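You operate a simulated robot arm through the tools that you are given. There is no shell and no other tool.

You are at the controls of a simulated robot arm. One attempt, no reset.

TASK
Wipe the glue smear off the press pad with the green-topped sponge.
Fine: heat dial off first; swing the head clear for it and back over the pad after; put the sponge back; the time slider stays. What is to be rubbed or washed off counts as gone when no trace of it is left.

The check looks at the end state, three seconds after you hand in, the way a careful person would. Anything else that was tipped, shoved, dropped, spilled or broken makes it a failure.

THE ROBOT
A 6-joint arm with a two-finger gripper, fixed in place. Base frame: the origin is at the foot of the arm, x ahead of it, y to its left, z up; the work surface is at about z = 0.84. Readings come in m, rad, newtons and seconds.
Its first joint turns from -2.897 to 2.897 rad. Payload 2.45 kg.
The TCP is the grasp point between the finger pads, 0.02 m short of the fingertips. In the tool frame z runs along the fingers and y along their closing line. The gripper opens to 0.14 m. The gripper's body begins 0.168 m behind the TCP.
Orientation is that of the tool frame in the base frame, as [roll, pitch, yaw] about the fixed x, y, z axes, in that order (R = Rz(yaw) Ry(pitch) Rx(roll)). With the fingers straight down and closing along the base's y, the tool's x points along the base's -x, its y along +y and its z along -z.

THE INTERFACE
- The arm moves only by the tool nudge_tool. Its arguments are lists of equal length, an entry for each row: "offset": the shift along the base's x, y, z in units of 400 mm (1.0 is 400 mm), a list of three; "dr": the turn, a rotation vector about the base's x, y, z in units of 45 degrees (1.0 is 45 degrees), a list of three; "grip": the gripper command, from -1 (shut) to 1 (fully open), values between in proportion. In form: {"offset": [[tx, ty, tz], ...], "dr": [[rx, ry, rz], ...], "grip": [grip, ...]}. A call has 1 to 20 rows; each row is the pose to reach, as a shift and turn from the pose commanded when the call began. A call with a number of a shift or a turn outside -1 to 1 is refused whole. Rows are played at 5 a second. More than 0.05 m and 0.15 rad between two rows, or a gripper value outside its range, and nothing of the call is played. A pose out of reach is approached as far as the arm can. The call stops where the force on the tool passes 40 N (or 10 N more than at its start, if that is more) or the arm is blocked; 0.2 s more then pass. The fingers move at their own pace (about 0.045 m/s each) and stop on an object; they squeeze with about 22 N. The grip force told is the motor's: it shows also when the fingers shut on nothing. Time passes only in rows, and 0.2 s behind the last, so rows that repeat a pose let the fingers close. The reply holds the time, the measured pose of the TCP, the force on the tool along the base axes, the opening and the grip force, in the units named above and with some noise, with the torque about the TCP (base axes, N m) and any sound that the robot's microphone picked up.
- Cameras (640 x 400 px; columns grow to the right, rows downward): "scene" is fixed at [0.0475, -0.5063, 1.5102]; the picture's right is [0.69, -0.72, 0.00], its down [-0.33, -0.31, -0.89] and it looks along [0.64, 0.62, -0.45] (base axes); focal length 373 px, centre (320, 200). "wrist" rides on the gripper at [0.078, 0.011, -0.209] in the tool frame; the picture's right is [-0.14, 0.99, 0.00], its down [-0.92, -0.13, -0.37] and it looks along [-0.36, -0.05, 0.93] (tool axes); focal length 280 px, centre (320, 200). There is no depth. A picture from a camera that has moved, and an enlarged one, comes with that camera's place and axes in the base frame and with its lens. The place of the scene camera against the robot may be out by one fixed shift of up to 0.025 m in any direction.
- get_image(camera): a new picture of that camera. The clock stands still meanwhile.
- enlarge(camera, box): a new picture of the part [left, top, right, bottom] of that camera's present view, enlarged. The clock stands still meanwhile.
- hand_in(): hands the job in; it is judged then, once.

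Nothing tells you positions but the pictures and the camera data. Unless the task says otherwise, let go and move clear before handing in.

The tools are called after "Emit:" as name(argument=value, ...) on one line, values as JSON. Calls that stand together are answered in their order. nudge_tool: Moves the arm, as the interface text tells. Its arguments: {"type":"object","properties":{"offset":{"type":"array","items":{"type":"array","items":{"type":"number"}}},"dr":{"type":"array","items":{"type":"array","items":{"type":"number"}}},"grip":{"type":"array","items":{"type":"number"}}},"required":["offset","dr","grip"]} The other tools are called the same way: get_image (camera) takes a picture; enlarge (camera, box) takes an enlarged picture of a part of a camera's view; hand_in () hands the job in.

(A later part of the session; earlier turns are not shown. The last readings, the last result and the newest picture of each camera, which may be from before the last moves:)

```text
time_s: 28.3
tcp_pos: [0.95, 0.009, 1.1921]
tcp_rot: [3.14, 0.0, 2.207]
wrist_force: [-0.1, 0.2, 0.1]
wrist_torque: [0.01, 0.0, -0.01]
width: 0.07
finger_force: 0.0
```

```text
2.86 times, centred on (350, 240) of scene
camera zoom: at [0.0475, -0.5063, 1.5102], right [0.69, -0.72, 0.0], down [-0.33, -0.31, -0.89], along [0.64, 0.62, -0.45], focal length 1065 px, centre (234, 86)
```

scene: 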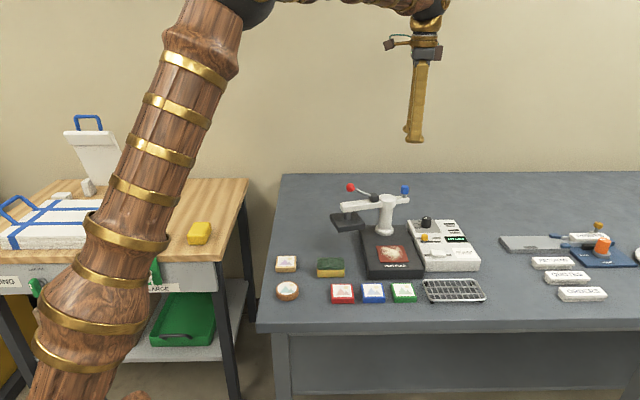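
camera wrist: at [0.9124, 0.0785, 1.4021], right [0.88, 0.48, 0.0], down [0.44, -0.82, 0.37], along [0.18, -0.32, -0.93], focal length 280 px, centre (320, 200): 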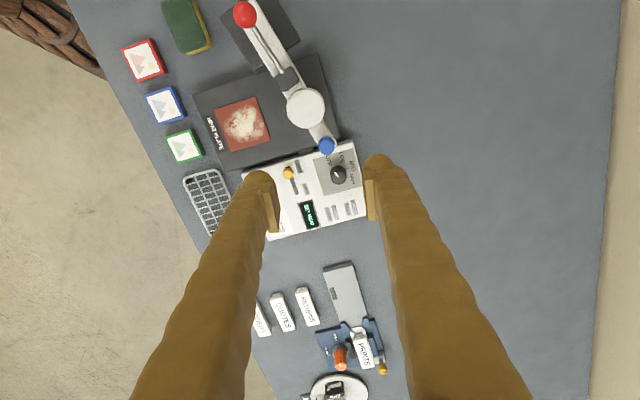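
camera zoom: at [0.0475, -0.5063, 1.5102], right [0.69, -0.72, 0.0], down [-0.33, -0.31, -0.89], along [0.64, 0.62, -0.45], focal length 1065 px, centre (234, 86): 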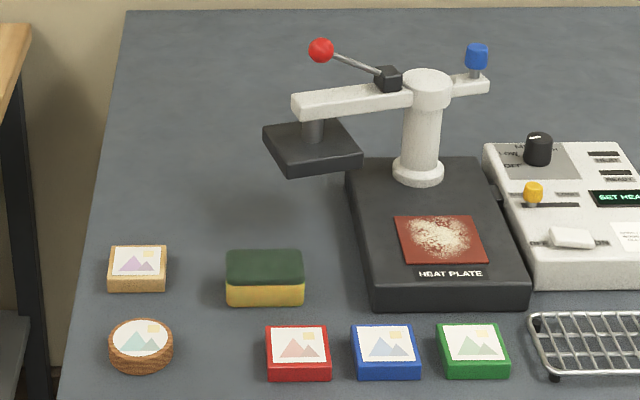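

The pad centre is at about (0.815, -0.042), a roughly 79 mm square. The sponge is near (0.668, 0.063), about 76 × 50 × 37 mm. I'll fly high over to the sponge and rotate so the fingers close along its long side, which keeps the hand clear of the parked head.

Emit:
nudge_tool(offset=[[-0.05, 0.009, 0], [-0.1, 0.018, 0], [-0.15, 0.027, 0], [-0.2, 0.036, 0], [-0.25, 0.045, 0]], dr=[[0, 0, 0.16], [0, 0, 0.32], [0, 0, 0.48], [0, 0, 0.64], [0, 0, 0.8]], grip=[0.2, 0.4, 0.6, 0.71, 0.71])

Emit:
nudge_tool(offset=[[-0.05, 0.009, 0], [-0.1, 0.018, 0], [-0.15, 0.027, 0], [-0.2, 0.036, 0], [-0.25, 0.045, 0]], dr=[[0, 0, 0.16], [0, 0, 0.32], [0, 0, 0.48], [0, 0, 0.64], [0, 0, 0.8]], grip=[0.71, 0.71, 0.71, 0.71, 0.71])

Emit:
nudge_tool(offset=[[-0.05, 0.011, -0.02], [-0.1, 0.022, -0.04], [-0.15, 0.034, -0.06], [-0.205, 0.045, -0.075], [-0.205, 0.045, -0.075]], dr=[[0, 0, 0.15], [0, 0, 0.3], [0, 0, 0.45], [0, 0, 0.562], [0, 0, 0.562]], grip=[0.71, 0.71, 0.71, 0.71, 0.71])

Emit:
get_image(camera="wrist")

Emit:
get_image(camera="scene")

```text
time_s: 29.5
tcp_pos: [0.849, 0.0261, 1.1916]
tcp_rot: [3.14, 0.001, 2.835]
wrist_force: [0.4, 0.3, 0.6]
wrist_torque: [-0.01, -0.01, 0.0]
width: 0.12
finger_force: 0.0
```

```text
time_s: 30.7
tcp_pos: [0.7491, 0.0443, 1.1935]
tcp_rot: [3.139, 0.0, -2.818]
wrist_force: [0.0, 0.8, -0.5]
wrist_torque: [0.01, 0.03, 0.03]
width: 0.1195
finger_force: 0.0
```

```text
time_s: 31.9
tcp_pos: [0.6659, 0.0627, 1.1641]
tcp_rot: [3.141, 0.001, -2.379]
wrist_force: [0.6, 0.7, -0.1]
wrist_torque: [0.0, 0.02, 0.01]
width: 0.1197
finger_force: 0.1
```

```text
taken
camera wrist: at [0.6001, 0.0149, 1.3739], right [-0.59, 0.81, 0.0], down [0.75, 0.54, 0.37], along [0.3, 0.22, -0.93], focal length 280 px, centre (320, 200)
```

wrist: 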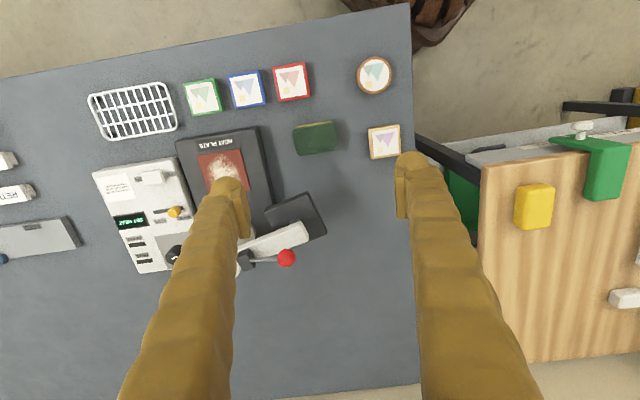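

```text
taken
```

scene: 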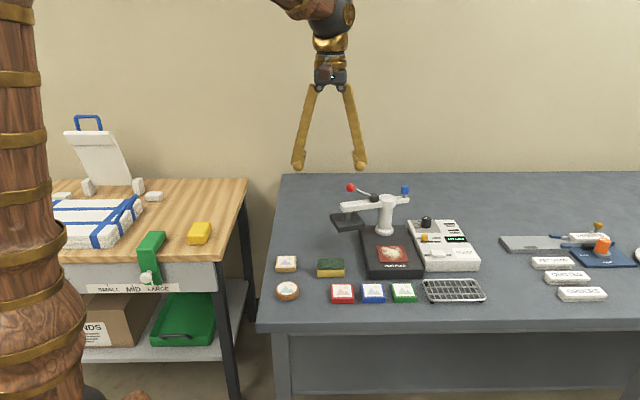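

Emit:
enlarge(camera="wrist", box=[260, 90, 380, 180])

Emit:
enlarge(camera="wrist", box=[230, 60, 430, 260])

Emit:
enlarge(camera="scene", box=[300, 240, 360, 290])

```text
4.44 times, centred on (320, 135) of wrist
camera zoom: at [0.6001, 0.0149, 1.3739], right [-0.59, 0.81, 0.0], down [0.75, 0.54, 0.37], along [0.3, 0.22, -0.93], focal length 1246 px, centre (320, 489)
```

zoom: 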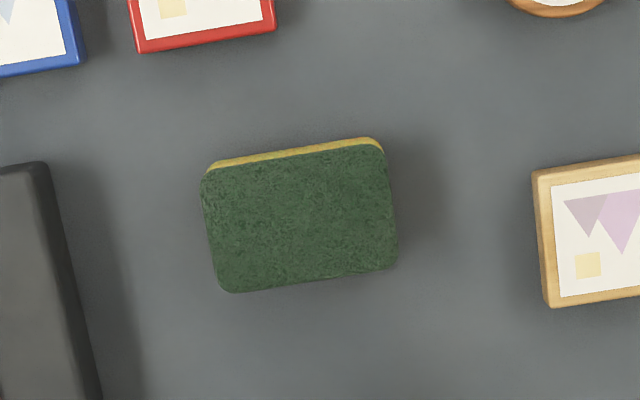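

```text
2.00 times, centred on (330, 160) of wrist
camera zoom: at [0.6001, 0.0149, 1.3739], right [-0.59, 0.81, 0.0], down [0.75, 0.54, 0.37], along [0.3, 0.22, -0.93], focal length 561 px, centre (300, 280)
```

zoom: 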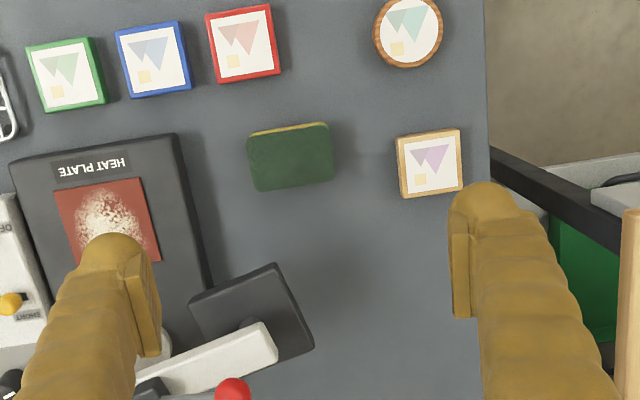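

```text
8.00 times, centred on (330, 265) of scene
camera zoom: at [0.0475, -0.5063, 1.5102], right [0.69, -0.72, 0.0], down [-0.33, -0.31, -0.89], along [0.64, 0.62, -0.45], focal length 2982 px, centre (240, -320)
```

zoom: 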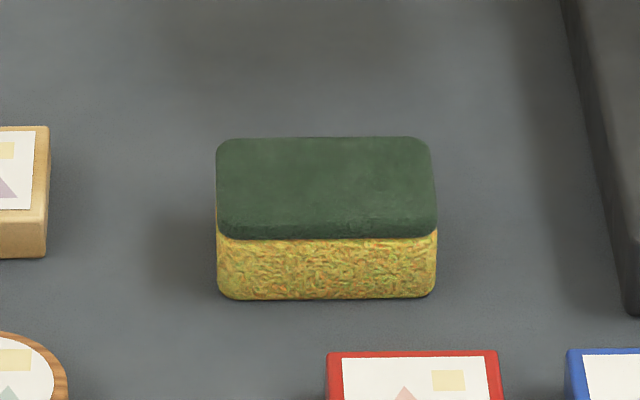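

The sponge centre refines to (0.670, 0.056), with its long axis matching the tool's closing line. I'll descend to just above it and verify.

Emit:
nudge_tool(offset=[[0.0098, -0.0168, -0.1], [0.0098, -0.0168, -0.2], [0.0098, -0.0168, -0.3], [0.0098, -0.0168, -0.4], [0.0098, -0.0168, -0.5], [0.0098, -0.0168, -0.56], [0.0098, -0.0168, -0.56]], dr=[[0, 0, 0], [0, 0, 0], [0, 0, 0], [0, 0, 0], [0, 0, 0], [0, 0, 0], [0, 0, 0]], grip=[0.5, 0.5, 0.5, 0.5, 0.5, 0.5, 0.5])

Emit:
get_image(camera="wrist")

Emit:
enlarge(camera="scene", box=[270, 190, 390, 300])

```text
time_s: 33.5
tcp_pos: [0.6702, 0.0551, 0.9385]
tcp_rot: [3.138, -0.001, -2.378]
wrist_force: [0.4, -0.7, 0.3]
wrist_torque: [0.02, 0.03, 0.02]
width: 0.1049
finger_force: 0.1
```

```text
taken
camera wrist: at [0.6052, 0.0084, 1.1493], right [-0.58, 0.81, 0.0], down [0.75, 0.54, 0.37], along [0.3, 0.22, -0.93], focal length 280 px, centre (320, 200)
```

wrist: 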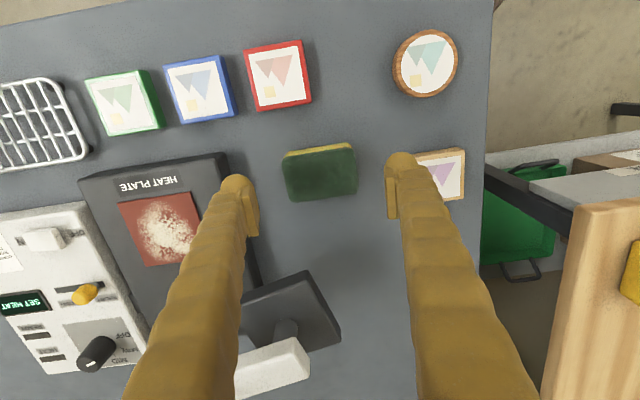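

```text
3.64 times, centred on (330, 245) of scene
camera zoom: at [0.0475, -0.5063, 1.5102], right [0.69, -0.72, 0.0], down [-0.33, -0.31, -0.89], along [0.64, 0.62, -0.45], focal length 1355 px, centre (284, 36)
```

zoom: 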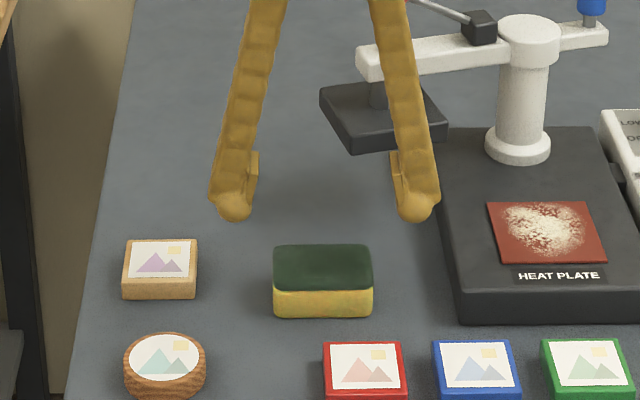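

The sponge is centred between the fingers. I'll descend to grip height and close.

Emit:
nudge_tool(offset=[[0, 0, -0.06], [0, 0, -0.12], [0, 0, -0.166], [0, 0, -0.166], [0, 0, -0.166], [0, 0, -0.166], [0, 0, -0.166], [0, 0, -0.166]], dr=[[0, 0, 0], [0, 0, 0], [0, 0, 0], [0, 0, 0], [0, 0, 0], [0, 0, 0], [0, 0, 0], [0, 0, 0]], grip=[0.5, 0.5, 0.5, 0.3, 0.1, 0.0, -0.1, -0.1])

Emit:
get_image(camera="wrist")

Emit:
enlarge(camera="scene", box=[270, 190, 390, 300])

```text
time_s: 35.3
tcp_pos: [0.6701, 0.0562, 0.8712]
tcp_rot: [3.14, 0.001, -2.377]
wrist_force: [0.3, -0.1, -0.6]
wrist_torque: [-0.03, -0.01, 0.01]
width: 0.0721
finger_force: 21.8
```

```text
taken
camera wrist: at [0.6058, 0.0094, 1.0816], right [-0.58, 0.81, 0.0], down [0.75, 0.54, 0.37], along [0.3, 0.22, -0.93], focal length 280 px, centre (320, 200)
```

wrist: 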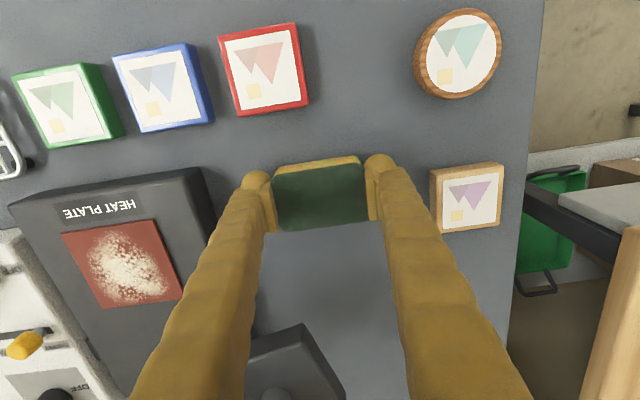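

```text
3.64 times, centred on (330, 245) of scene
camera zoom: at [0.0475, -0.5063, 1.5102], right [0.69, -0.72, 0.0], down [-0.33, -0.31, -0.89], along [0.64, 0.62, -0.45], focal length 1355 px, centre (284, 36)
```

zoom: 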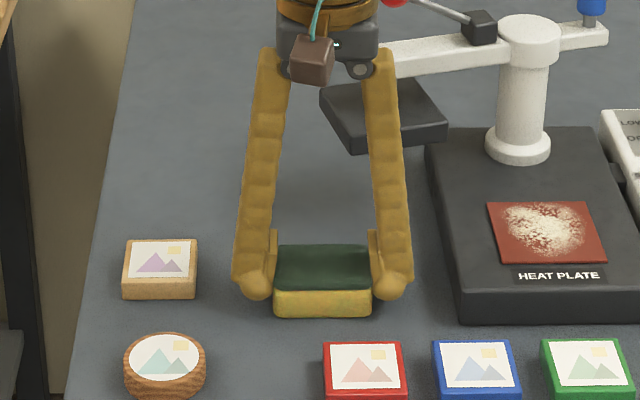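

The sponge is gripped (width 72 mm, 22 N). Its home is TCP (0.670, 0.056, 0.871). I'll lift it and carry it over the pad.

Emit:
nudge_tool(offset=[[0, 0, 0.05], [0, 0, 0.12], [0, 0, 0.2], [0, 0, 0.275], [0.072, -0.049, 0.275], [0.145, -0.098, 0.275], [0.217, -0.147, 0.275], [0.289, -0.196, 0.275], [0.3615, -0.245, 0.275], [0.3615, -0.245, 0.275]], dr=[[0, 0, 0], [0, 0, 0], [0, 0, 0], [0, 0, 0], [0, 0, 0], [0, 0, 0], [0, 0, 0], [0, 0, 0], [0, 0, 0], [0, 0, 0]], grip=[-0.1, -0.1, -0.1, -0.1, -0.1, -0.1, -0.1, -0.1, -0.1, -0.1])

Emit:
get_image(camera="wrist")

Emit:
enlarge(camera="scene", box=[310, 150, 470, 290])

```text
time_s: 37.5
tcp_pos: [0.8146, -0.0418, 0.9826]
tcp_rot: [3.141, 0.0, -2.381]
wrist_force: [-0.2, -0.6, 0.1]
wrist_torque: [0.03, -0.01, -0.01]
width: 0.0717
finger_force: 21.5
```

```text
taken
camera wrist: at [0.7501, -0.0884, 1.1921], right [-0.58, 0.81, 0.0], down [0.75, 0.54, 0.37], along [0.3, 0.22, -0.93], focal length 280 px, centre (320, 200)
```

wrist: 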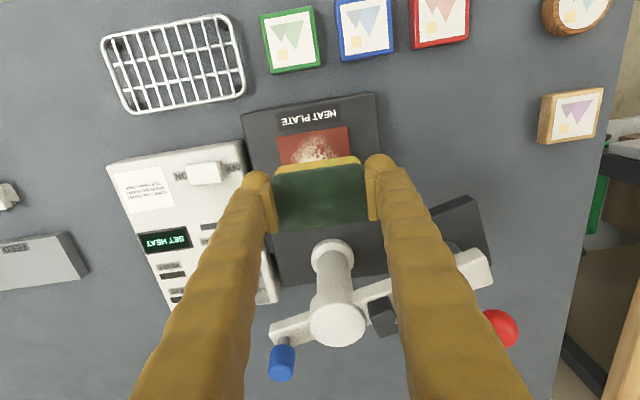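

```text
2.86 times, centred on (390, 220) of scene
camera zoom: at [0.0475, -0.5063, 1.5102], right [0.69, -0.72, 0.0], down [-0.33, -0.31, -0.89], along [0.64, 0.62, -0.45], focal length 1065 px, centre (120, 143)
```

zoom: 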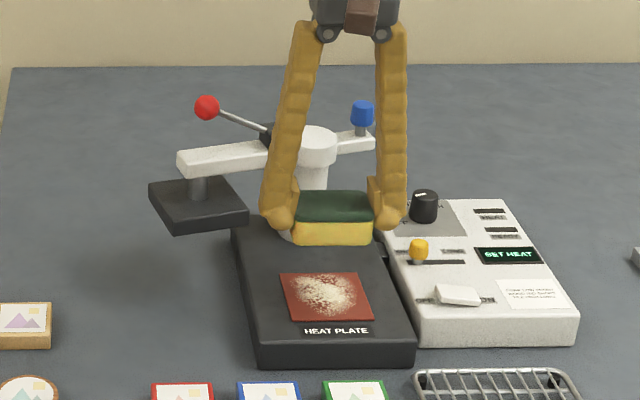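

The sponge is over the pad. I'll lower it carefully until I feel contact.

Emit:
nudge_tool(offset=[[0, 0, -0.07], [0, 0, -0.13], [0, 0, -0.17], [0, 0, -0.185], [0, 0, -0.185]], dr=[[0, 0, 0], [0, 0, 0], [0, 0, 0], [0, 0, 0], [0, 0, 0]], grip=[-0.1, -0.1, -0.1, -0.1, -0.1])

Emit:
nudge_tool(offset=[[0, 0, -0.005], [0, 0, -0.005]], dr=[[0, 0, 0], [0, 0, 0]], grip=[-0.1, -0.1])

Emit:
enlarge(camera="scene", box=[350, 190, 450, 290])

```text
time_s: 38.7
tcp_pos: [0.8162, -0.0431, 0.9094]
tcp_rot: [-3.141, 0.001, -2.38]
wrist_force: [0.2, -1.7, 24.8]
wrist_torque: [0.03, 0.04, 0.0]
width: 0.072
finger_force: 21.9
```

```text
time_s: 39.3
tcp_pos: [0.8159, -0.0426, 0.9071]
tcp_rot: [3.141, 0.002, -2.38]
wrist_force: [3.3, 1.1, 30.8]
wrist_torque: [0.01, -0.08, -0.01]
width: 0.0725
finger_force: 21.8
```

```text
4.00 times, centred on (400, 240) of scene
camera zoom: at [0.0475, -0.5063, 1.5102], right [0.69, -0.72, 0.0], down [-0.33, -0.31, -0.89], along [0.64, 0.62, -0.45], focal length 1491 px, centre (0, 40)
```

zoom: 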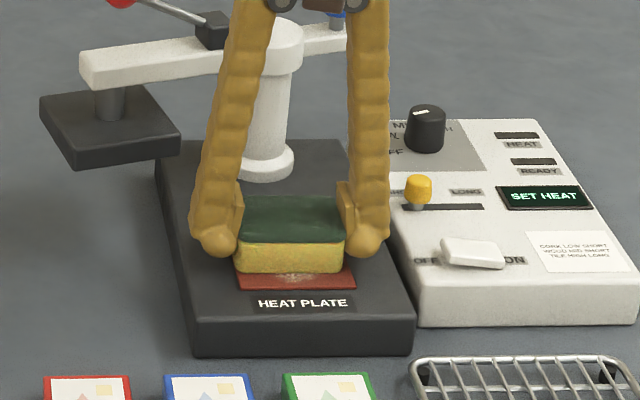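

Contact is soft, at about 31 N. I'll ease up 4 mm and start sweeping front to back along the pad.

Emit:
nudge_tool(offset=[[0, 0, 0.01], [0.0197, 0.0192, 0.01], [0.0394, 0.0385, 0.01], [0.0197, 0.0192, 0.01], [0, 0, 0.01], [-0.0197, -0.0192, 0.01], [-0.0394, -0.0385, 0.01], [-0.0197, -0.0192, 0.01], [0, 0, 0.01], [0.0197, 0.0192, 0.01], [0.0394, 0.0385, 0.01], [0.0197, 0.0192, 0.01], [0, 0, 0.01], [-0.0197, -0.0192, 0.01], [-0.0394, -0.0385, 0.01], [-0.0197, -0.0192, 0.01], [0, 0, 0.01]], dr=[[0, 0, 0], [0, 0, 0], [0, 0, 0], [0, 0, 0], [0, 0, 0], [0, 0, 0], [0, 0, 0], [0, 0, 0], [0, 0, 0], [0, 0, 0], [0, 0, 0], [0, 0, 0], [0, 0, 0], [0, 0, 0], [0, 0, 0], [0, 0, 0], [0, 0, 0]], grip=[-0.1, -0.1, -0.1, -0.1, -0.1, -0.1, -0.1, -0.1, -0.1, -0.1, -0.1, -0.1, -0.1, -0.1, -0.1, -0.1, -0.1])

Emit:
get_image(camera="wrist")

Emit:
enlarge(camera="scene", box=[350, 190, 450, 290])

```text
time_s: 42.9
tcp_pos: [0.8165, -0.0424, 0.9096]
tcp_rot: [3.14, -0.001, -2.379]
wrist_force: [0.1, -0.1, -0.6]
wrist_torque: [-0.01, -0.05, -0.02]
width: 0.0718
finger_force: 21.9
```

```text
taken
camera wrist: at [0.7513, -0.0877, 1.1198], right [-0.58, 0.81, 0.0], down [0.75, 0.54, 0.37], along [0.3, 0.22, -0.93], focal length 280 px, centre (320, 200)
```

wrist: 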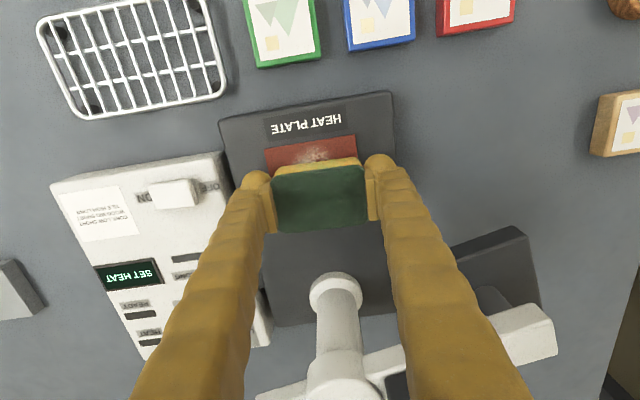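

```text
4.00 times, centred on (400, 240) of scene
camera zoom: at [0.0475, -0.5063, 1.5102], right [0.69, -0.72, 0.0], down [-0.33, -0.31, -0.89], along [0.64, 0.62, -0.45], focal length 1491 px, centre (0, 40)
```

zoom: 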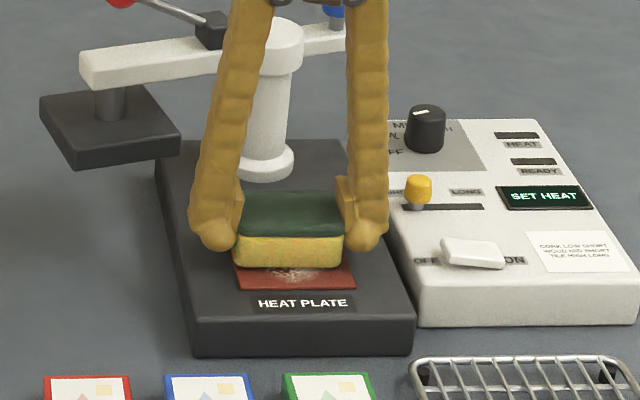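

The sponge slipped up slightly in the grip, so the last sweeps barely touched. I'll lower a little at a time to find a steady, light pressure.

Emit:
nudge_tool(offset=[[0, 0, -0.004], [0, 0, -0.004]], dr=[[0, 0, 0], [0, 0, 0]], grip=[-0.1, -0.1])

Emit:
nudge_tool(offset=[[0, 0, -0.004], [0, 0, -0.004]], dr=[[0, 0, 0], [0, 0, 0]], grip=[-0.1, -0.1])

```text
time_s: 43.5
tcp_pos: [0.8154, -0.0426, 0.9085]
tcp_rot: [3.14, 0.001, -2.377]
wrist_force: [-0.2, 1.1, 0.1]
wrist_torque: [0.02, 0.0, -0.01]
width: 0.0718
finger_force: 21.7
```

```text
time_s: 44.1
tcp_pos: [0.8159, -0.0426, 0.9054]
tcp_rot: [3.139, 0.001, -2.38]
wrist_force: [0.1, 0.0, 7.5]
wrist_torque: [-0.02, 0.02, -0.05]
width: 0.0718
finger_force: 21.8
```

Contact is at 7.5 N now. I'll add 1 mm of press and sweep.

Emit:
nudge_tool(offset=[[0, 0, -0.0025], [0.0197, 0.0192, -0.0025], [0.0394, 0.0385, -0.0025], [0.0197, 0.0192, -0.0025], [0, 0, -0.0025], [-0.0197, -0.0192, -0.0025], [-0.0394, -0.0385, -0.0025], [-0.0197, -0.0192, -0.0025], [0, 0, -0.0025], [0.0197, 0.0192, -0.0025], [0.0394, 0.0385, -0.0025], [0.0394, 0.0385, -0.0025]], dr=[[0, 0, 0], [0, 0, 0], [0, 0, 0], [0, 0, 0], [0, 0, 0], [0, 0, 0], [0, 0, 0], [0, 0, 0], [0, 0, 0], [0, 0, 0], [0, 0, 0], [0, 0, 0]], grip=[-0.1, -0.1, -0.1, -0.1, -0.1, -0.1, -0.1, -0.1, -0.1, -0.1, -0.1, -0.1])

Emit:
get_image(camera="wrist")

Emit:
enlarge(camera="scene", box=[350, 190, 450, 290])

```text
time_s: 46.7
tcp_pos: [0.8318, -0.0257, 0.9051]
tcp_rot: [3.139, 0.0, -2.38]
wrist_force: [-0.6, -2.9, 9.3]
wrist_torque: [-0.04, 0.03, 0.0]
width: 0.0719
finger_force: 22.4
```

```text
taken
camera wrist: at [0.7666, -0.0724, 1.1155], right [-0.58, 0.81, 0.0], down [0.75, 0.54, 0.37], along [0.3, 0.22, -0.93], focal length 280 px, centre (320, 200)
```

wrist: 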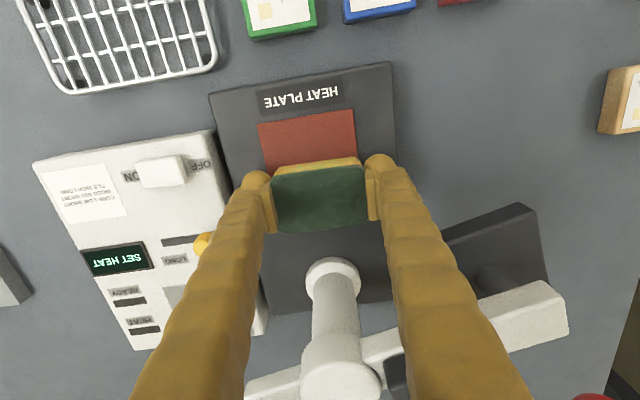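

```text
4.00 times, centred on (400, 240) of scene
camera zoom: at [0.0475, -0.5063, 1.5102], right [0.69, -0.72, 0.0], down [-0.33, -0.31, -0.89], along [0.64, 0.62, -0.45], focal length 1491 px, centre (0, 40)
```

zoom: 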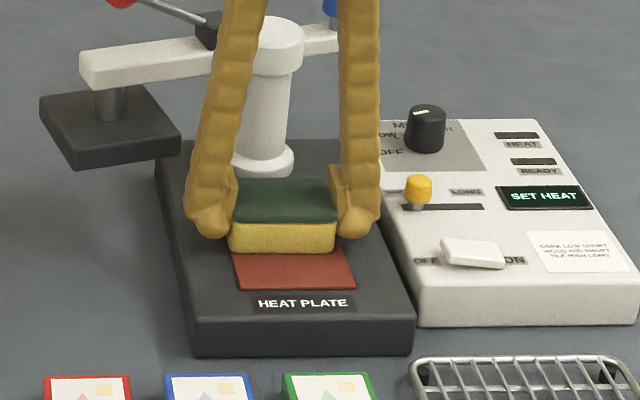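

The front half is clean. I'll make another round with small sideways offsets to cover the edges.

Emit:
nudge_tool(offset=[[0.0105, -0.0107, 0], [-0.0092, -0.0299, 0], [-0.0289, -0.0492, 0], [-0.0486, -0.0684, 0], [-0.0683, -0.0877, 0], [-0.0788, -0.077, 0], [-0.0893, -0.0663, 0], [-0.0696, -0.0471, 0], [-0.0499, -0.0279, 0], [-0.0302, -0.0087, 0], [-0.0105, 0.0107, 0], [0, 0, 0], [-0.0197, -0.0192, 0], [-0.0394, -0.0385, 0], [-0.0591, -0.0577, 0], [-0.0788, -0.077, 0], [-0.0788, -0.077, 0]], dr=[[0, 0, 0], [0, 0, 0], [0, 0, 0], [0, 0, 0], [0, 0, 0], [0, 0, 0], [0, 0, 0], [0, 0, 0], [0, 0, 0], [0, 0, 0], [0, 0, 0], [0, 0, 0], [0, 0, 0], [0, 0, 0], [0, 0, 0], [0, 0, 0], [0, 0, 0]], grip=[-0.1, -0.1, -0.1, -0.1, -0.1, -0.1, -0.1, -0.1, -0.1, -0.1, -0.1, -0.1, -0.1, -0.1, -0.1, -0.1, -0.1])

Emit:
nudge_tool(offset=[[0, 0, 0.03], [-0.02, -0.02, 0.1], [-0.06, -0.06, 0.15], [-0.12, -0.12, 0.18], [-0.18, -0.18, 0.2], [-0.18, -0.18, 0.2]], dr=[[0, 0, 0], [0, 0, 0], [0, 0, 0], [0, 0, 0], [0, 0, 0], [0, 0, 0]], grip=[-0.1, -0.1, -0.1, -0.1, -0.1, -0.1])

Emit:
get_image(camera="wrist")

Emit:
enlarge(camera="scene", box=[350, 190, 450, 290])

```text
time_s: 50.3
tcp_pos: [0.7998, -0.0593, 0.9062]
tcp_rot: [3.139, -0.001, -2.378]
wrist_force: [-0.5, -1.2, 1.0]
wrist_torque: [0.0, -0.02, 0.0]
width: 0.0719
finger_force: 21.9
```

```text
time_s: 51.7
tcp_pos: [0.7283, -0.1312, 0.9854]
tcp_rot: [3.14, 0.0, -2.378]
wrist_force: [-0.3, 0.2, -0.2]
wrist_torque: [0.02, 0.02, 0.0]
width: 0.0716
finger_force: 22.2
```

```text
taken
camera wrist: at [0.6636, -0.1775, 1.1957], right [-0.58, 0.81, 0.0], down [0.75, 0.54, 0.37], along [0.3, 0.22, -0.93], focal length 280 px, centre (320, 200)
```

wrist: 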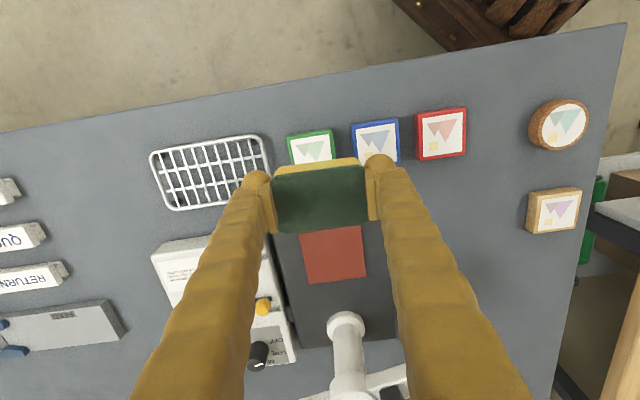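

```text
4.00 times, centred on (400, 240) of scene
camera zoom: at [0.0475, -0.5063, 1.5102], right [0.69, -0.72, 0.0], down [-0.33, -0.31, -0.89], along [0.64, 0.62, -0.45], focal length 1491 px, centre (0, 40)
```

zoom: 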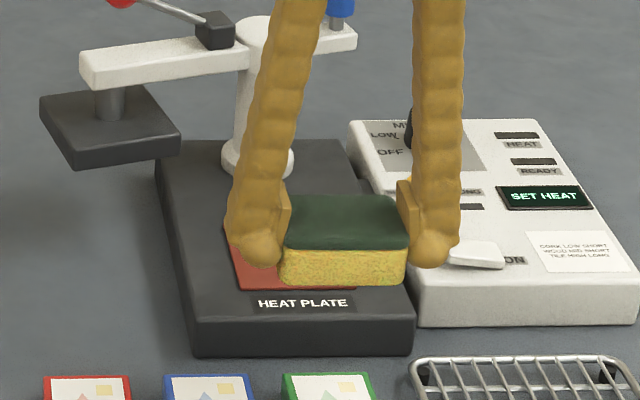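

Emit:
enlarge(camera="wrist", box=[280, 210, 400, 300])

```text
4.44 times, centred on (340, 255) of wrist
camera zoom: at [0.6636, -0.1775, 1.1957], right [-0.58, 0.81, 0.0], down [0.75, 0.54, 0.37], along [0.3, 0.22, -0.93], focal length 1246 px, centre (231, -44)
```

zoom: 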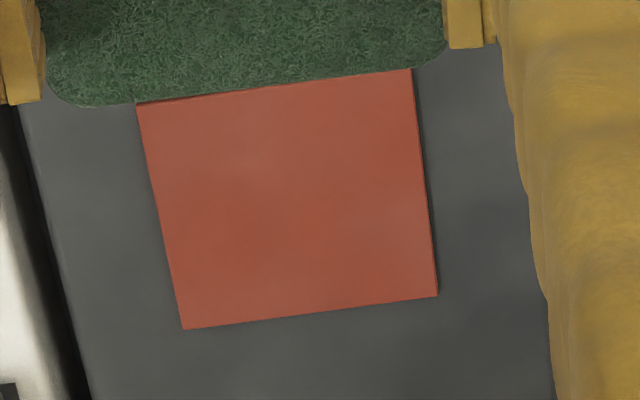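

The pad looks almost spotless, but I see very faint lighter mottling. I'll make another firmer pass to be sure nothing remains.

Emit:
nudge_tool(offset=[[0.07, 0.07, 0], [0.14, 0.14, 0], [0.2194, 0.2185, -0.05], [0.2194, 0.2185, -0.13], [0.2194, 0.2185, -0.18], [0.2194, 0.2185, -0.2], [0.2194, 0.2185, -0.2]], dr=[[0, 0, 0], [0, 0, 0], [0, 0, 0], [0, 0, 0], [0, 0, 0], [0, 0, 0], [0, 0, 0]], grip=[-0.1, -0.1, -0.1, -0.1, -0.1, -0.1, -0.1])

Emit:
nudge_tool(offset=[[0, 0, -0.003], [0, 0, -0.003]], dr=[[0, 0, 0], [0, 0, 0]], grip=[-0.1, -0.1])

```text
time_s: 53.3
tcp_pos: [0.8152, -0.0423, 0.9078]
tcp_rot: [3.14, 0.0, -2.378]
wrist_force: [0.0, -0.4, 0.1]
wrist_torque: [-0.01, -0.01, -0.01]
width: 0.0722
finger_force: 22.0
```

```text
time_s: 53.9
tcp_pos: [0.8144, -0.0437, 0.9056]
tcp_rot: [3.14, -0.001, -2.378]
wrist_force: [0.5, 0.5, 1.7]
wrist_torque: [0.03, -0.02, -0.01]
width: 0.0718
finger_force: 21.8
```

Emit:
nudge_tool(offset=[[0, 0, -0.003], [0.0215, 0.021, -0.003], [0.043, 0.042, -0.003], [0.057, 0.0277, -0.003], [0.0355, 0.0067, -0.003], [0.014, -0.0143, -0.003], [-0.0075, -0.0353, -0.003], [-0.029, -0.0563, -0.003], [-0.043, -0.042, -0.003], [-0.057, -0.0277, -0.003], [-0.0355, -0.0067, -0.003], [-0.014, 0.0143, -0.003], [0.0075, 0.0353, -0.003], [0.029, 0.0563, -0.003], [0.043, 0.042, -0.003], [0.0215, 0.021, -0.003], [0, 0, -0.003], [-0.0215, -0.021, -0.003], [-0.043, -0.042, -0.003], [-0.043, -0.042, -0.003]], dr=[[0, 0, 0], [0, 0, 0], [0, 0, 0], [0, 0, 0], [0, 0, 0], [0, 0, 0], [0, 0, 0], [0, 0, 0], [0, 0, 0], [0, 0, 0], [0, 0, 0], [0, 0, 0], [0, 0, 0], [0, 0, 0], [0, 0, 0], [0, 0, 0], [0, 0, 0], [0, 0, 0], [0, 0, 0], [0, 0, 0]], grip=[-0.1, -0.1, -0.1, -0.1, -0.1, -0.1, -0.1, -0.1, -0.1, -0.1, -0.1, -0.1, -0.1, -0.1, -0.1, -0.1, -0.1, -0.1, -0.1, -0.1])

Emit:
nudge_tool(offset=[[0, 0, 0.03], [-0.02, -0.02, 0.1], [-0.06, -0.06, 0.15], [-0.12, -0.12, 0.18], [-0.2, -0.2, 0.2], [-0.24, -0.24, 0.2], [-0.24, -0.24, 0.2]], dr=[[0, 0, 0], [0, 0, 0], [0, 0, 0], [0, 0, 0], [0, 0, 0], [0, 0, 0], [0, 0, 0]], grip=[-0.1, -0.1, -0.1, -0.1, -0.1, -0.1, -0.1])

Emit:
get_image(camera="wrist")

Emit:
enlarge(camera="wrist", box=[280, 230, 400, 330])

Emit:
get_image(camera="scene")

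```text
time_s: 58.1
tcp_pos: [0.7982, -0.0599, 0.9034]
tcp_rot: [3.141, -0.001, -2.378]
wrist_force: [0.1, -0.2, 0.7]
wrist_torque: [0.01, 0.01, -0.07]
width: 0.0721
finger_force: 22.1
```

```text
time_s: 59.7
tcp_pos: [0.7, -0.1573, 0.9824]
tcp_rot: [3.141, 0.0, -2.379]
wrist_force: [-0.8, 0.2, 0.0]
wrist_torque: [-0.02, -0.02, 0.0]
width: 0.0722
finger_force: 21.6
```

```text
taken
camera wrist: at [0.6354, -0.2028, 1.1933], right [-0.58, 0.81, 0.0], down [0.75, 0.54, 0.37], along [0.3, 0.22, -0.93], focal length 280 px, centre (320, 200)
```

wrist: 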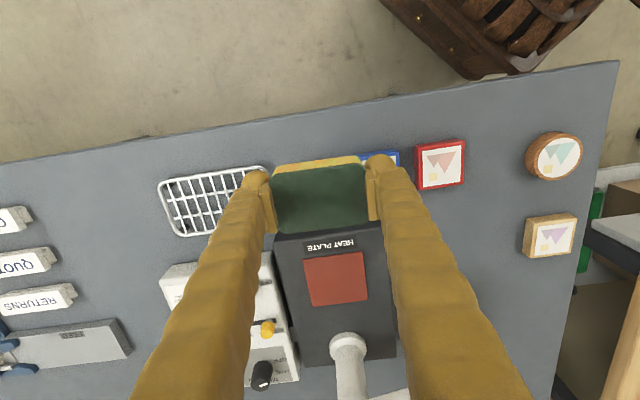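

```text
4.00 times, centred on (340, 280) of wrist
camera zoom: at [0.6354, -0.2028, 1.1933], right [-0.58, 0.81, 0.0], down [0.75, 0.54, 0.37], along [0.3, 0.22, -0.93], focal length 1122 px, centre (240, -120)
```

zoom: 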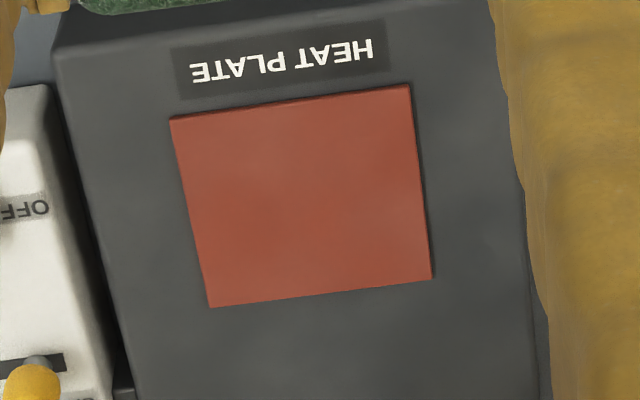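

```text
taken
```

scene: 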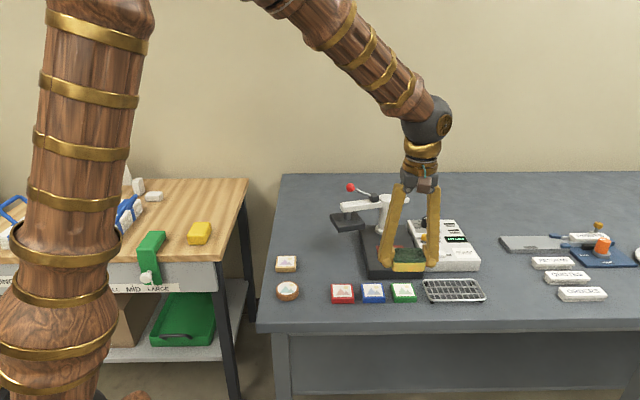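

Emit:
enlarge(camera="wrist", box=[295, 245, 375, 315])

Emit:
enlarge(camera="scene", box=[360, 220, 440, 280])

```text
5.71 times, centred on (335, 280) of wrist
camera zoom: at [0.6354, -0.2028, 1.1933], right [-0.58, 0.81, 0.0], down [0.75, 0.54, 0.37], along [0.3, 0.22, -0.93], focal length 1602 px, centre (234, -257)
```

zoom: 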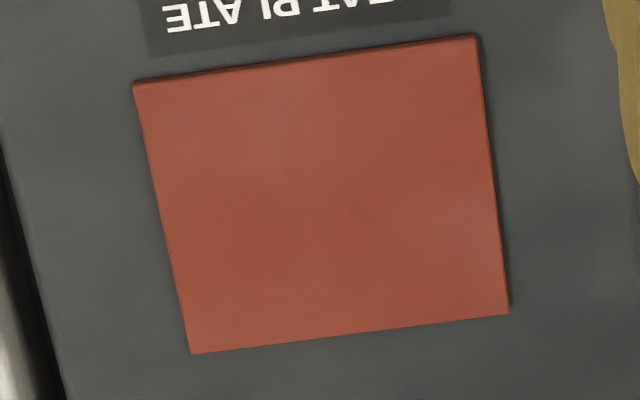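

```text
6.67 times, centred on (400, 250) of scene
camera zoom: at [0.0475, -0.5063, 1.5102], right [0.69, -0.72, 0.0], down [-0.33, -0.31, -0.89], along [0.64, 0.62, -0.45], focal length 2485 px, centre (-213, -133)
```

zoom: 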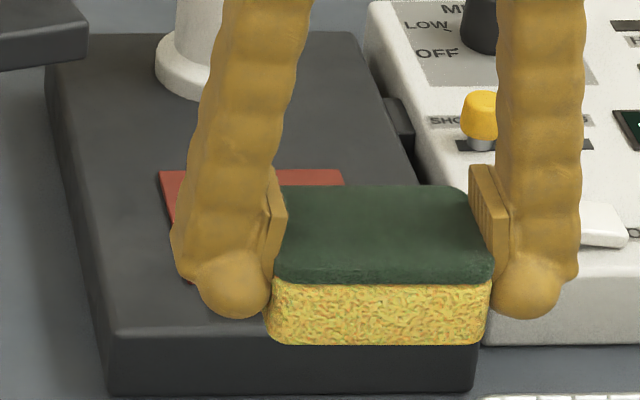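

The pad is clean with no specks. Now I'll carry the sponge back to exactly where it came from.

Emit:
nudge_tool(offset=[[-0.011, 0.075, 0], [-0.022, 0.15, 0], [-0.034, 0.226, 0], [-0.045, 0.301, 0], [-0.056, 0.376, 0], [-0.067, 0.451, 0], [-0.0785, 0.527, 0], [-0.0785, 0.527, 0], [-0.0785, 0.527, -0.08], [-0.0785, 0.527, -0.16], [-0.0785, 0.527, -0.22], [-0.0785, 0.527, -0.25], [-0.0785, 0.527, -0.25]], dr=[[0, 0, 0], [0, 0, 0], [0, 0, 0], [0, 0, 0], [0, 0, 0], [0, 0, 0], [0, 0, 0], [0, 0, 0], [0, 0, 0], [0, 0, 0], [0, 0, 0], [0, 0, 0], [0, 0, 0]], grip=[-0.1, -0.1, -0.1, -0.1, -0.1, -0.1, -0.1, -0.1, -0.1, -0.1, -0.1, -0.1, -0.1])

Emit:
enlarge(camera="scene", box=[270, 190, 390, 300])

```text
time_s: 62.5
tcp_pos: [0.6702, 0.0549, 0.8842]
tcp_rot: [3.14, 0.001, -2.38]
wrist_force: [0.0, -0.7, 0.3]
wrist_torque: [0.02, -0.02, 0.03]
width: 0.072
finger_force: 21.9
```

```text
3.64 times, centred on (330, 245) of scene
camera zoom: at [0.0475, -0.5063, 1.5102], right [0.69, -0.72, 0.0], down [-0.33, -0.31, -0.89], along [0.64, 0.62, -0.45], focal length 1355 px, centre (284, 36)
```

zoom: 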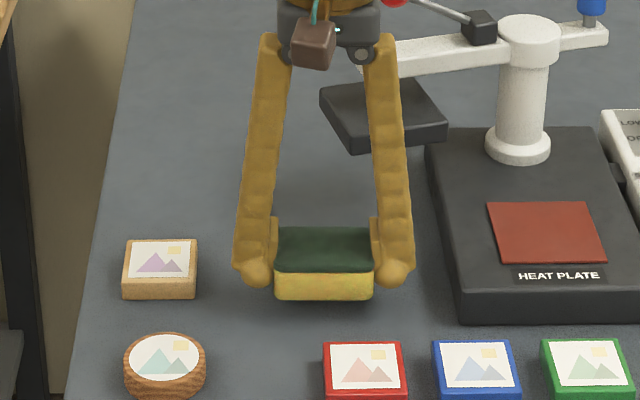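

Emit:
nudge_tool(offset=[[0, 0, -0.015], [0, 0, -0.0285], [0, 0, -0.0285]], dr=[[0, 0, 0], [0, 0, 0], [0, 0, 0]], grip=[-0.1, -0.1, -0.1])

Emit:
nudge_tool(offset=[[0, 0, -0.004], [0, 0, -0.004]], dr=[[0, 0, 0], [0, 0, 0]], grip=[-0.1, -0.1])

Emit:
nudge_tool(offset=[[0, 0, -0.004], [0, 0, -0.004]], dr=[[0, 0, 0], [0, 0, 0]], grip=[-0.1, -0.1])

```text
time_s: 63.3
tcp_pos: [0.6706, 0.0547, 0.872]
tcp_rot: [3.141, 0.001, -2.38]
wrist_force: [-0.6, -0.5, -0.5]
wrist_torque: [-0.02, -0.01, 0.02]
width: 0.0723
finger_force: 22.0
```

```text
time_s: 63.9
tcp_pos: [0.6699, 0.0548, 0.8694]
tcp_rot: [3.141, -0.002, -2.378]
wrist_force: [0.2, -0.3, 0.2]
wrist_torque: [-0.02, 0.0, 0.03]
width: 0.0719
finger_force: 22.5
```

```text
time_s: 64.5
tcp_pos: [0.6693, 0.055, 0.8675]
tcp_rot: [3.139, -0.002, -2.379]
wrist_force: [0.6, -1.2, 0.7]
wrist_torque: [-0.03, -0.03, -0.01]
width: 0.072
finger_force: 22.3
```

Emit:
nudge_tool(offset=[[0, 0, -0.004], [0, 0, -0.004]], dr=[[0, 0, 0], [0, 0, 0]], grip=[-0.1, -0.1])

Emit:
enlarge(camera="scene", box=[300, 230, 370, 290])

```text
time_s: 65.1
tcp_pos: [0.6698, 0.055, 0.867]
tcp_rot: [3.139, -0.001, -2.381]
wrist_force: [-0.2, 0.1, 1.0]
wrist_torque: [-0.03, 0.01, -0.02]
width: 0.0724
finger_force: 21.5
```

```text
6.67 times, centred on (335, 260) of scene
camera zoom: at [0.0475, -0.5063, 1.5102], right [0.69, -0.72, 0.0], down [-0.33, -0.31, -0.89], along [0.64, 0.62, -0.45], focal length 2485 px, centre (220, -200)
```

zoom: 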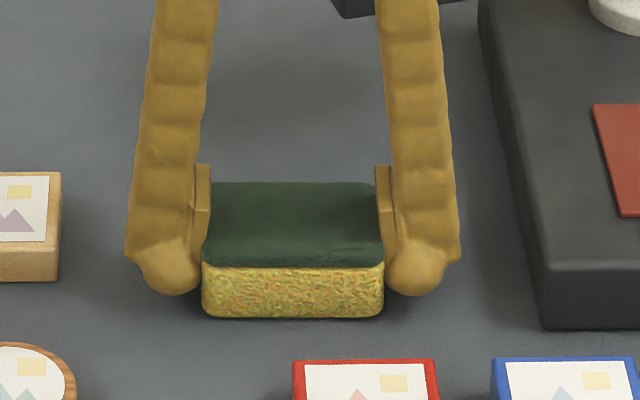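

Emit:
nudge_tool(offset=[[0, 0, -0.0035], [0, 0, -0.0035]], dr=[[0, 0, 0], [0, 0, 0]], grip=[-0.1, -0.1])

```text
time_s: 65.7
tcp_pos: [0.6708, 0.0547, 0.8656]
tcp_rot: [3.141, 0.0, -2.379]
wrist_force: [0.2, 1.0, 2.8]
wrist_torque: [0.02, 0.02, 0.01]
width: 0.0722
finger_force: 22.0
```

The sponge is touching the table (2.8 N). I'll release it gently and rise straight up.

Emit:
nudge_tool(offset=[[0, 0, 0], [0, 0, 0], [0, 0, 0], [0, 0, 0], [0, 0, 0.06], [0, 0, 0.14], [0, 0, 0.24], [0, 0, 0.34], [0, 0, 0.44], [0, 0, 0.54], [0, 0, 0.64], [0, 0, 0.72], [0, 0, 0.72]], dr=[[0, 0, 0], [0, 0, 0], [0, 0, 0], [0, 0, 0], [0, 0, 0], [0, 0, 0], [0, 0, 0], [0, 0, 0], [0, 0, 0], [0, 0, 0], [0, 0, 0], [0, 0, 0], [0, 0, 0]], grip=[0.1, 0.3, 0.45, 0.45, 0.45, 0.45, 0.45, 0.45, 0.45, 0.45, 0.45, 0.45, 0.45])

Emit:
get_image(camera="wrist")

Emit:
get_image(camera="scene")

Emit:
enlarge(camera="scene", box=[300, 240, 360, 290])

```text
time_s: 68.5
tcp_pos: [0.6702, 0.0564, 1.156]
tcp_rot: [3.138, 0.001, -2.378]
wrist_force: [-0.7, 0.1, -0.4]
wrist_torque: [0.0, 0.0, 0.01]
width: 0.1016
finger_force: 0.0
```

```text
taken
camera wrist: at [0.6059, 0.0102, 1.3662], right [-0.58, 0.81, 0.0], down [0.75, 0.54, 0.37], along [0.3, 0.22, -0.93], focal length 280 px, centre (320, 200)
```

wrist: 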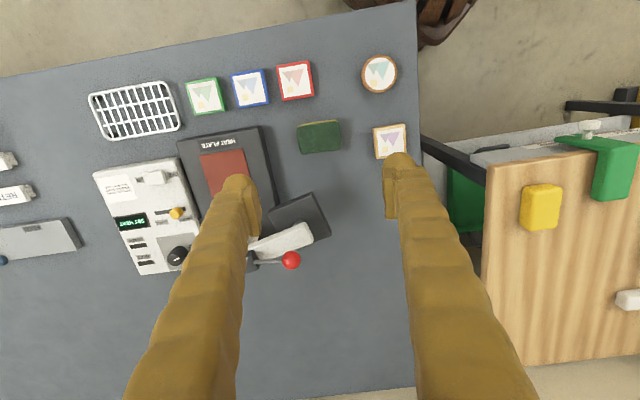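

```text
taken
```

scene: 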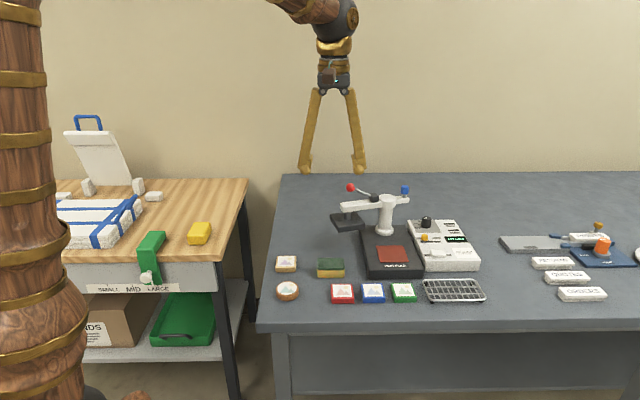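

```text
8.00 times, centred on (330, 265) of scene
camera zoom: at [0.0475, -0.5063, 1.5102], right [0.69, -0.72, 0.0], down [-0.33, -0.31, -0.89], along [0.64, 0.62, -0.45], focal length 2982 px, centre (240, -320)
```

zoom: 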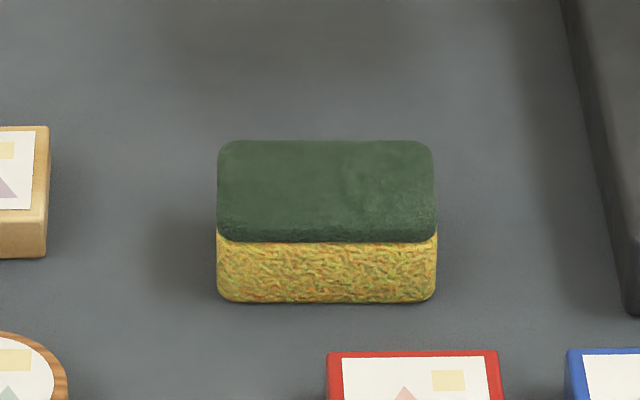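

The sponge is back in its spot within a millimetre or two. Now I'll go back to the blue knob, currently near (0.953, 0.021), to return the head over the pad.

Emit:
nudge_tool(offset=[[0.07, -0.009, 0], [0.14, -0.018, 0], [0.21, -0.027, 0], [0.28, -0.036, 0], [0.354, -0.0445, 0]], dr=[[0, 0, -0.156], [0, 0, -0.312], [0, 0, -0.469], [0, 0, -0.625], [0, 0, -0.781]], grip=[0.3, 0.1, 0, -0.1, -0.15])

Emit:
nudge_tool(offset=[[0.07, -0.009, 0], [0.14, -0.018, 0], [0.21, -0.027, 0], [0.28, -0.036, 0], [0.354, -0.0445, 0], [0.354, -0.0445, 0]], dr=[[0, 0, -0.156], [0, 0, -0.312], [0, 0, -0.469], [0, 0, -0.625], [0, 0, -0.781], [0, 0, -0.781]], grip=[-0.15, -0.15, -0.15, -0.15, -0.15, -0.15])

Emit:
get_image(camera="wrist")

Emit:
enlarge(camera="wrist", box=[240, 60, 400, 180])

```text
time_s: 69.7
tcp_pos: [0.8143, 0.037, 1.1544]
tcp_rot: [3.14, 0.001, -2.995]
wrist_force: [-0.3, 0.3, 1.1]
wrist_torque: [0.06, -0.03, 0.0]
width: 0.0597
finger_force: 0.1
```

```text
time_s: 71.1
tcp_pos: [0.9553, 0.0179, 1.1537]
tcp_rot: [3.141, 0.0, 2.676]
wrist_force: [-0.3, 0.1, 0.3]
wrist_torque: [-0.02, 0.01, 0.01]
width: 0.0595
finger_force: 0.1
```

```text
taken
camera wrist: at [0.8889, 0.0631, 1.3644], right [0.57, 0.82, 0.0], down [0.76, -0.53, 0.37], along [0.3, -0.21, -0.93], focal length 280 px, centre (320, 200)
```

wrist: 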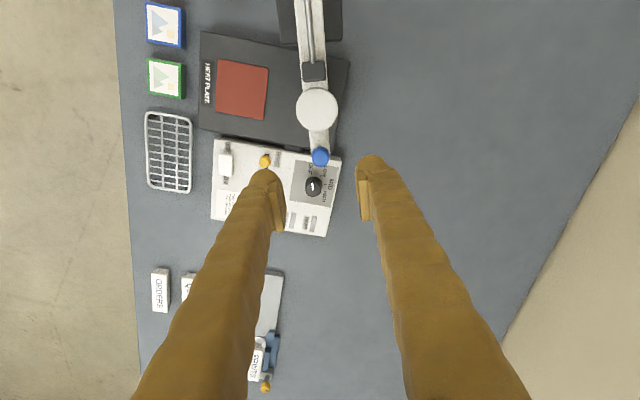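

```text
3.33 times, centred on (320, 120) of wrist
camera zoom: at [0.8889, 0.0631, 1.3644], right [0.57, 0.82, 0.0], down [0.76, -0.53, 0.37], along [0.3, -0.21, -0.93], focal length 935 px, centre (320, 467)
```

zoom: 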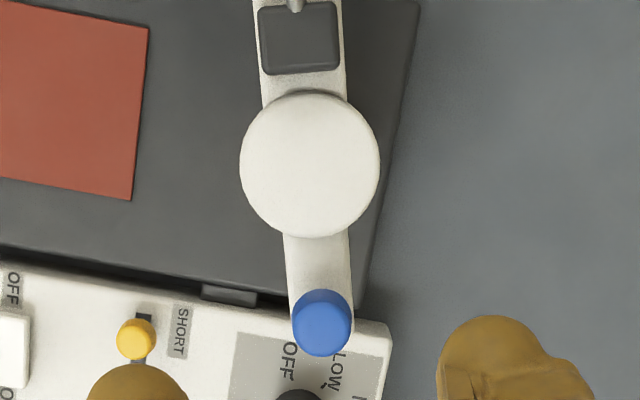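

The knob is centred between the fingers. I'll descend and grip it.

Emit:
nudge_tool(offset=[[0, 0.002, -0.09], [0, 0.002, -0.18], [0, 0.002, -0.27], [0, 0.002, -0.33], [0, 0.002, -0.365], [0, 0.002, -0.365], [0, 0.002, -0.365], [0, 0.002, -0.365], [0, 0.002, -0.365], [0, 0.002, -0.365]], dr=[[0, 0, 0], [0, 0, 0], [0, 0, 0], [0, 0, 0], [0, 0, 0], [0, 0, 0], [0, 0, 0], [0, 0, 0], [0, 0, 0], [0, 0, 0]], grip=[-0.15, -0.15, -0.15, -0.15, -0.15, -0.15, -0.4, -0.6, -0.7, -0.8])

Emit:
enlarge(camera="wrist", box=[220, 80, 420, 260])

Emit:
enlarge(camera="scene", box=[310, 150, 470, 290])

```text
time_s: 73.3
tcp_pos: [0.9528, 0.0203, 1.0073]
tcp_rot: [3.14, 0.002, 2.678]
wrist_force: [-0.5, -5.6, -1.0]
wrist_torque: [0.02, 0.0, 0.03]
width: 0.0217
finger_force: 26.0
```

```text
2.22 times, centred on (320, 170) of wrist
camera zoom: at [0.8869, 0.0655, 1.2192], right [0.57, 0.82, 0.0], down [0.77, -0.53, 0.37], along [0.3, -0.21, -0.93], focal length 623 px, centre (320, 267)
```

zoom: 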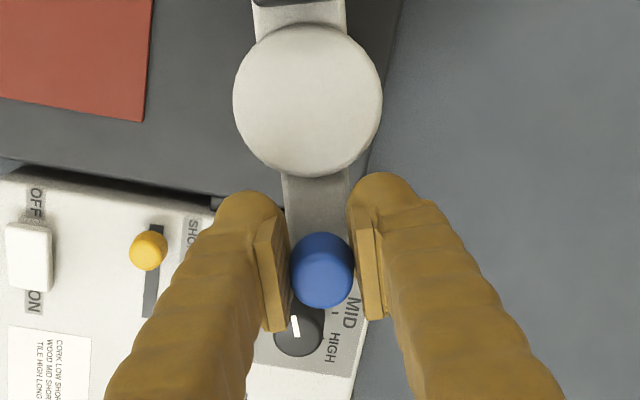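

```text
2.86 times, centred on (390, 220) of scene
camera zoom: at [0.0475, -0.5063, 1.5102], right [0.69, -0.72, 0.0], down [-0.33, -0.31, -0.89], along [0.64, 0.62, -0.45], focal length 1065 px, centre (120, 143)
```

zoom: 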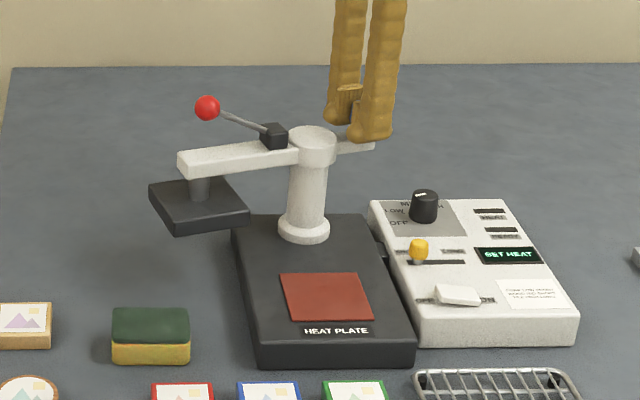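

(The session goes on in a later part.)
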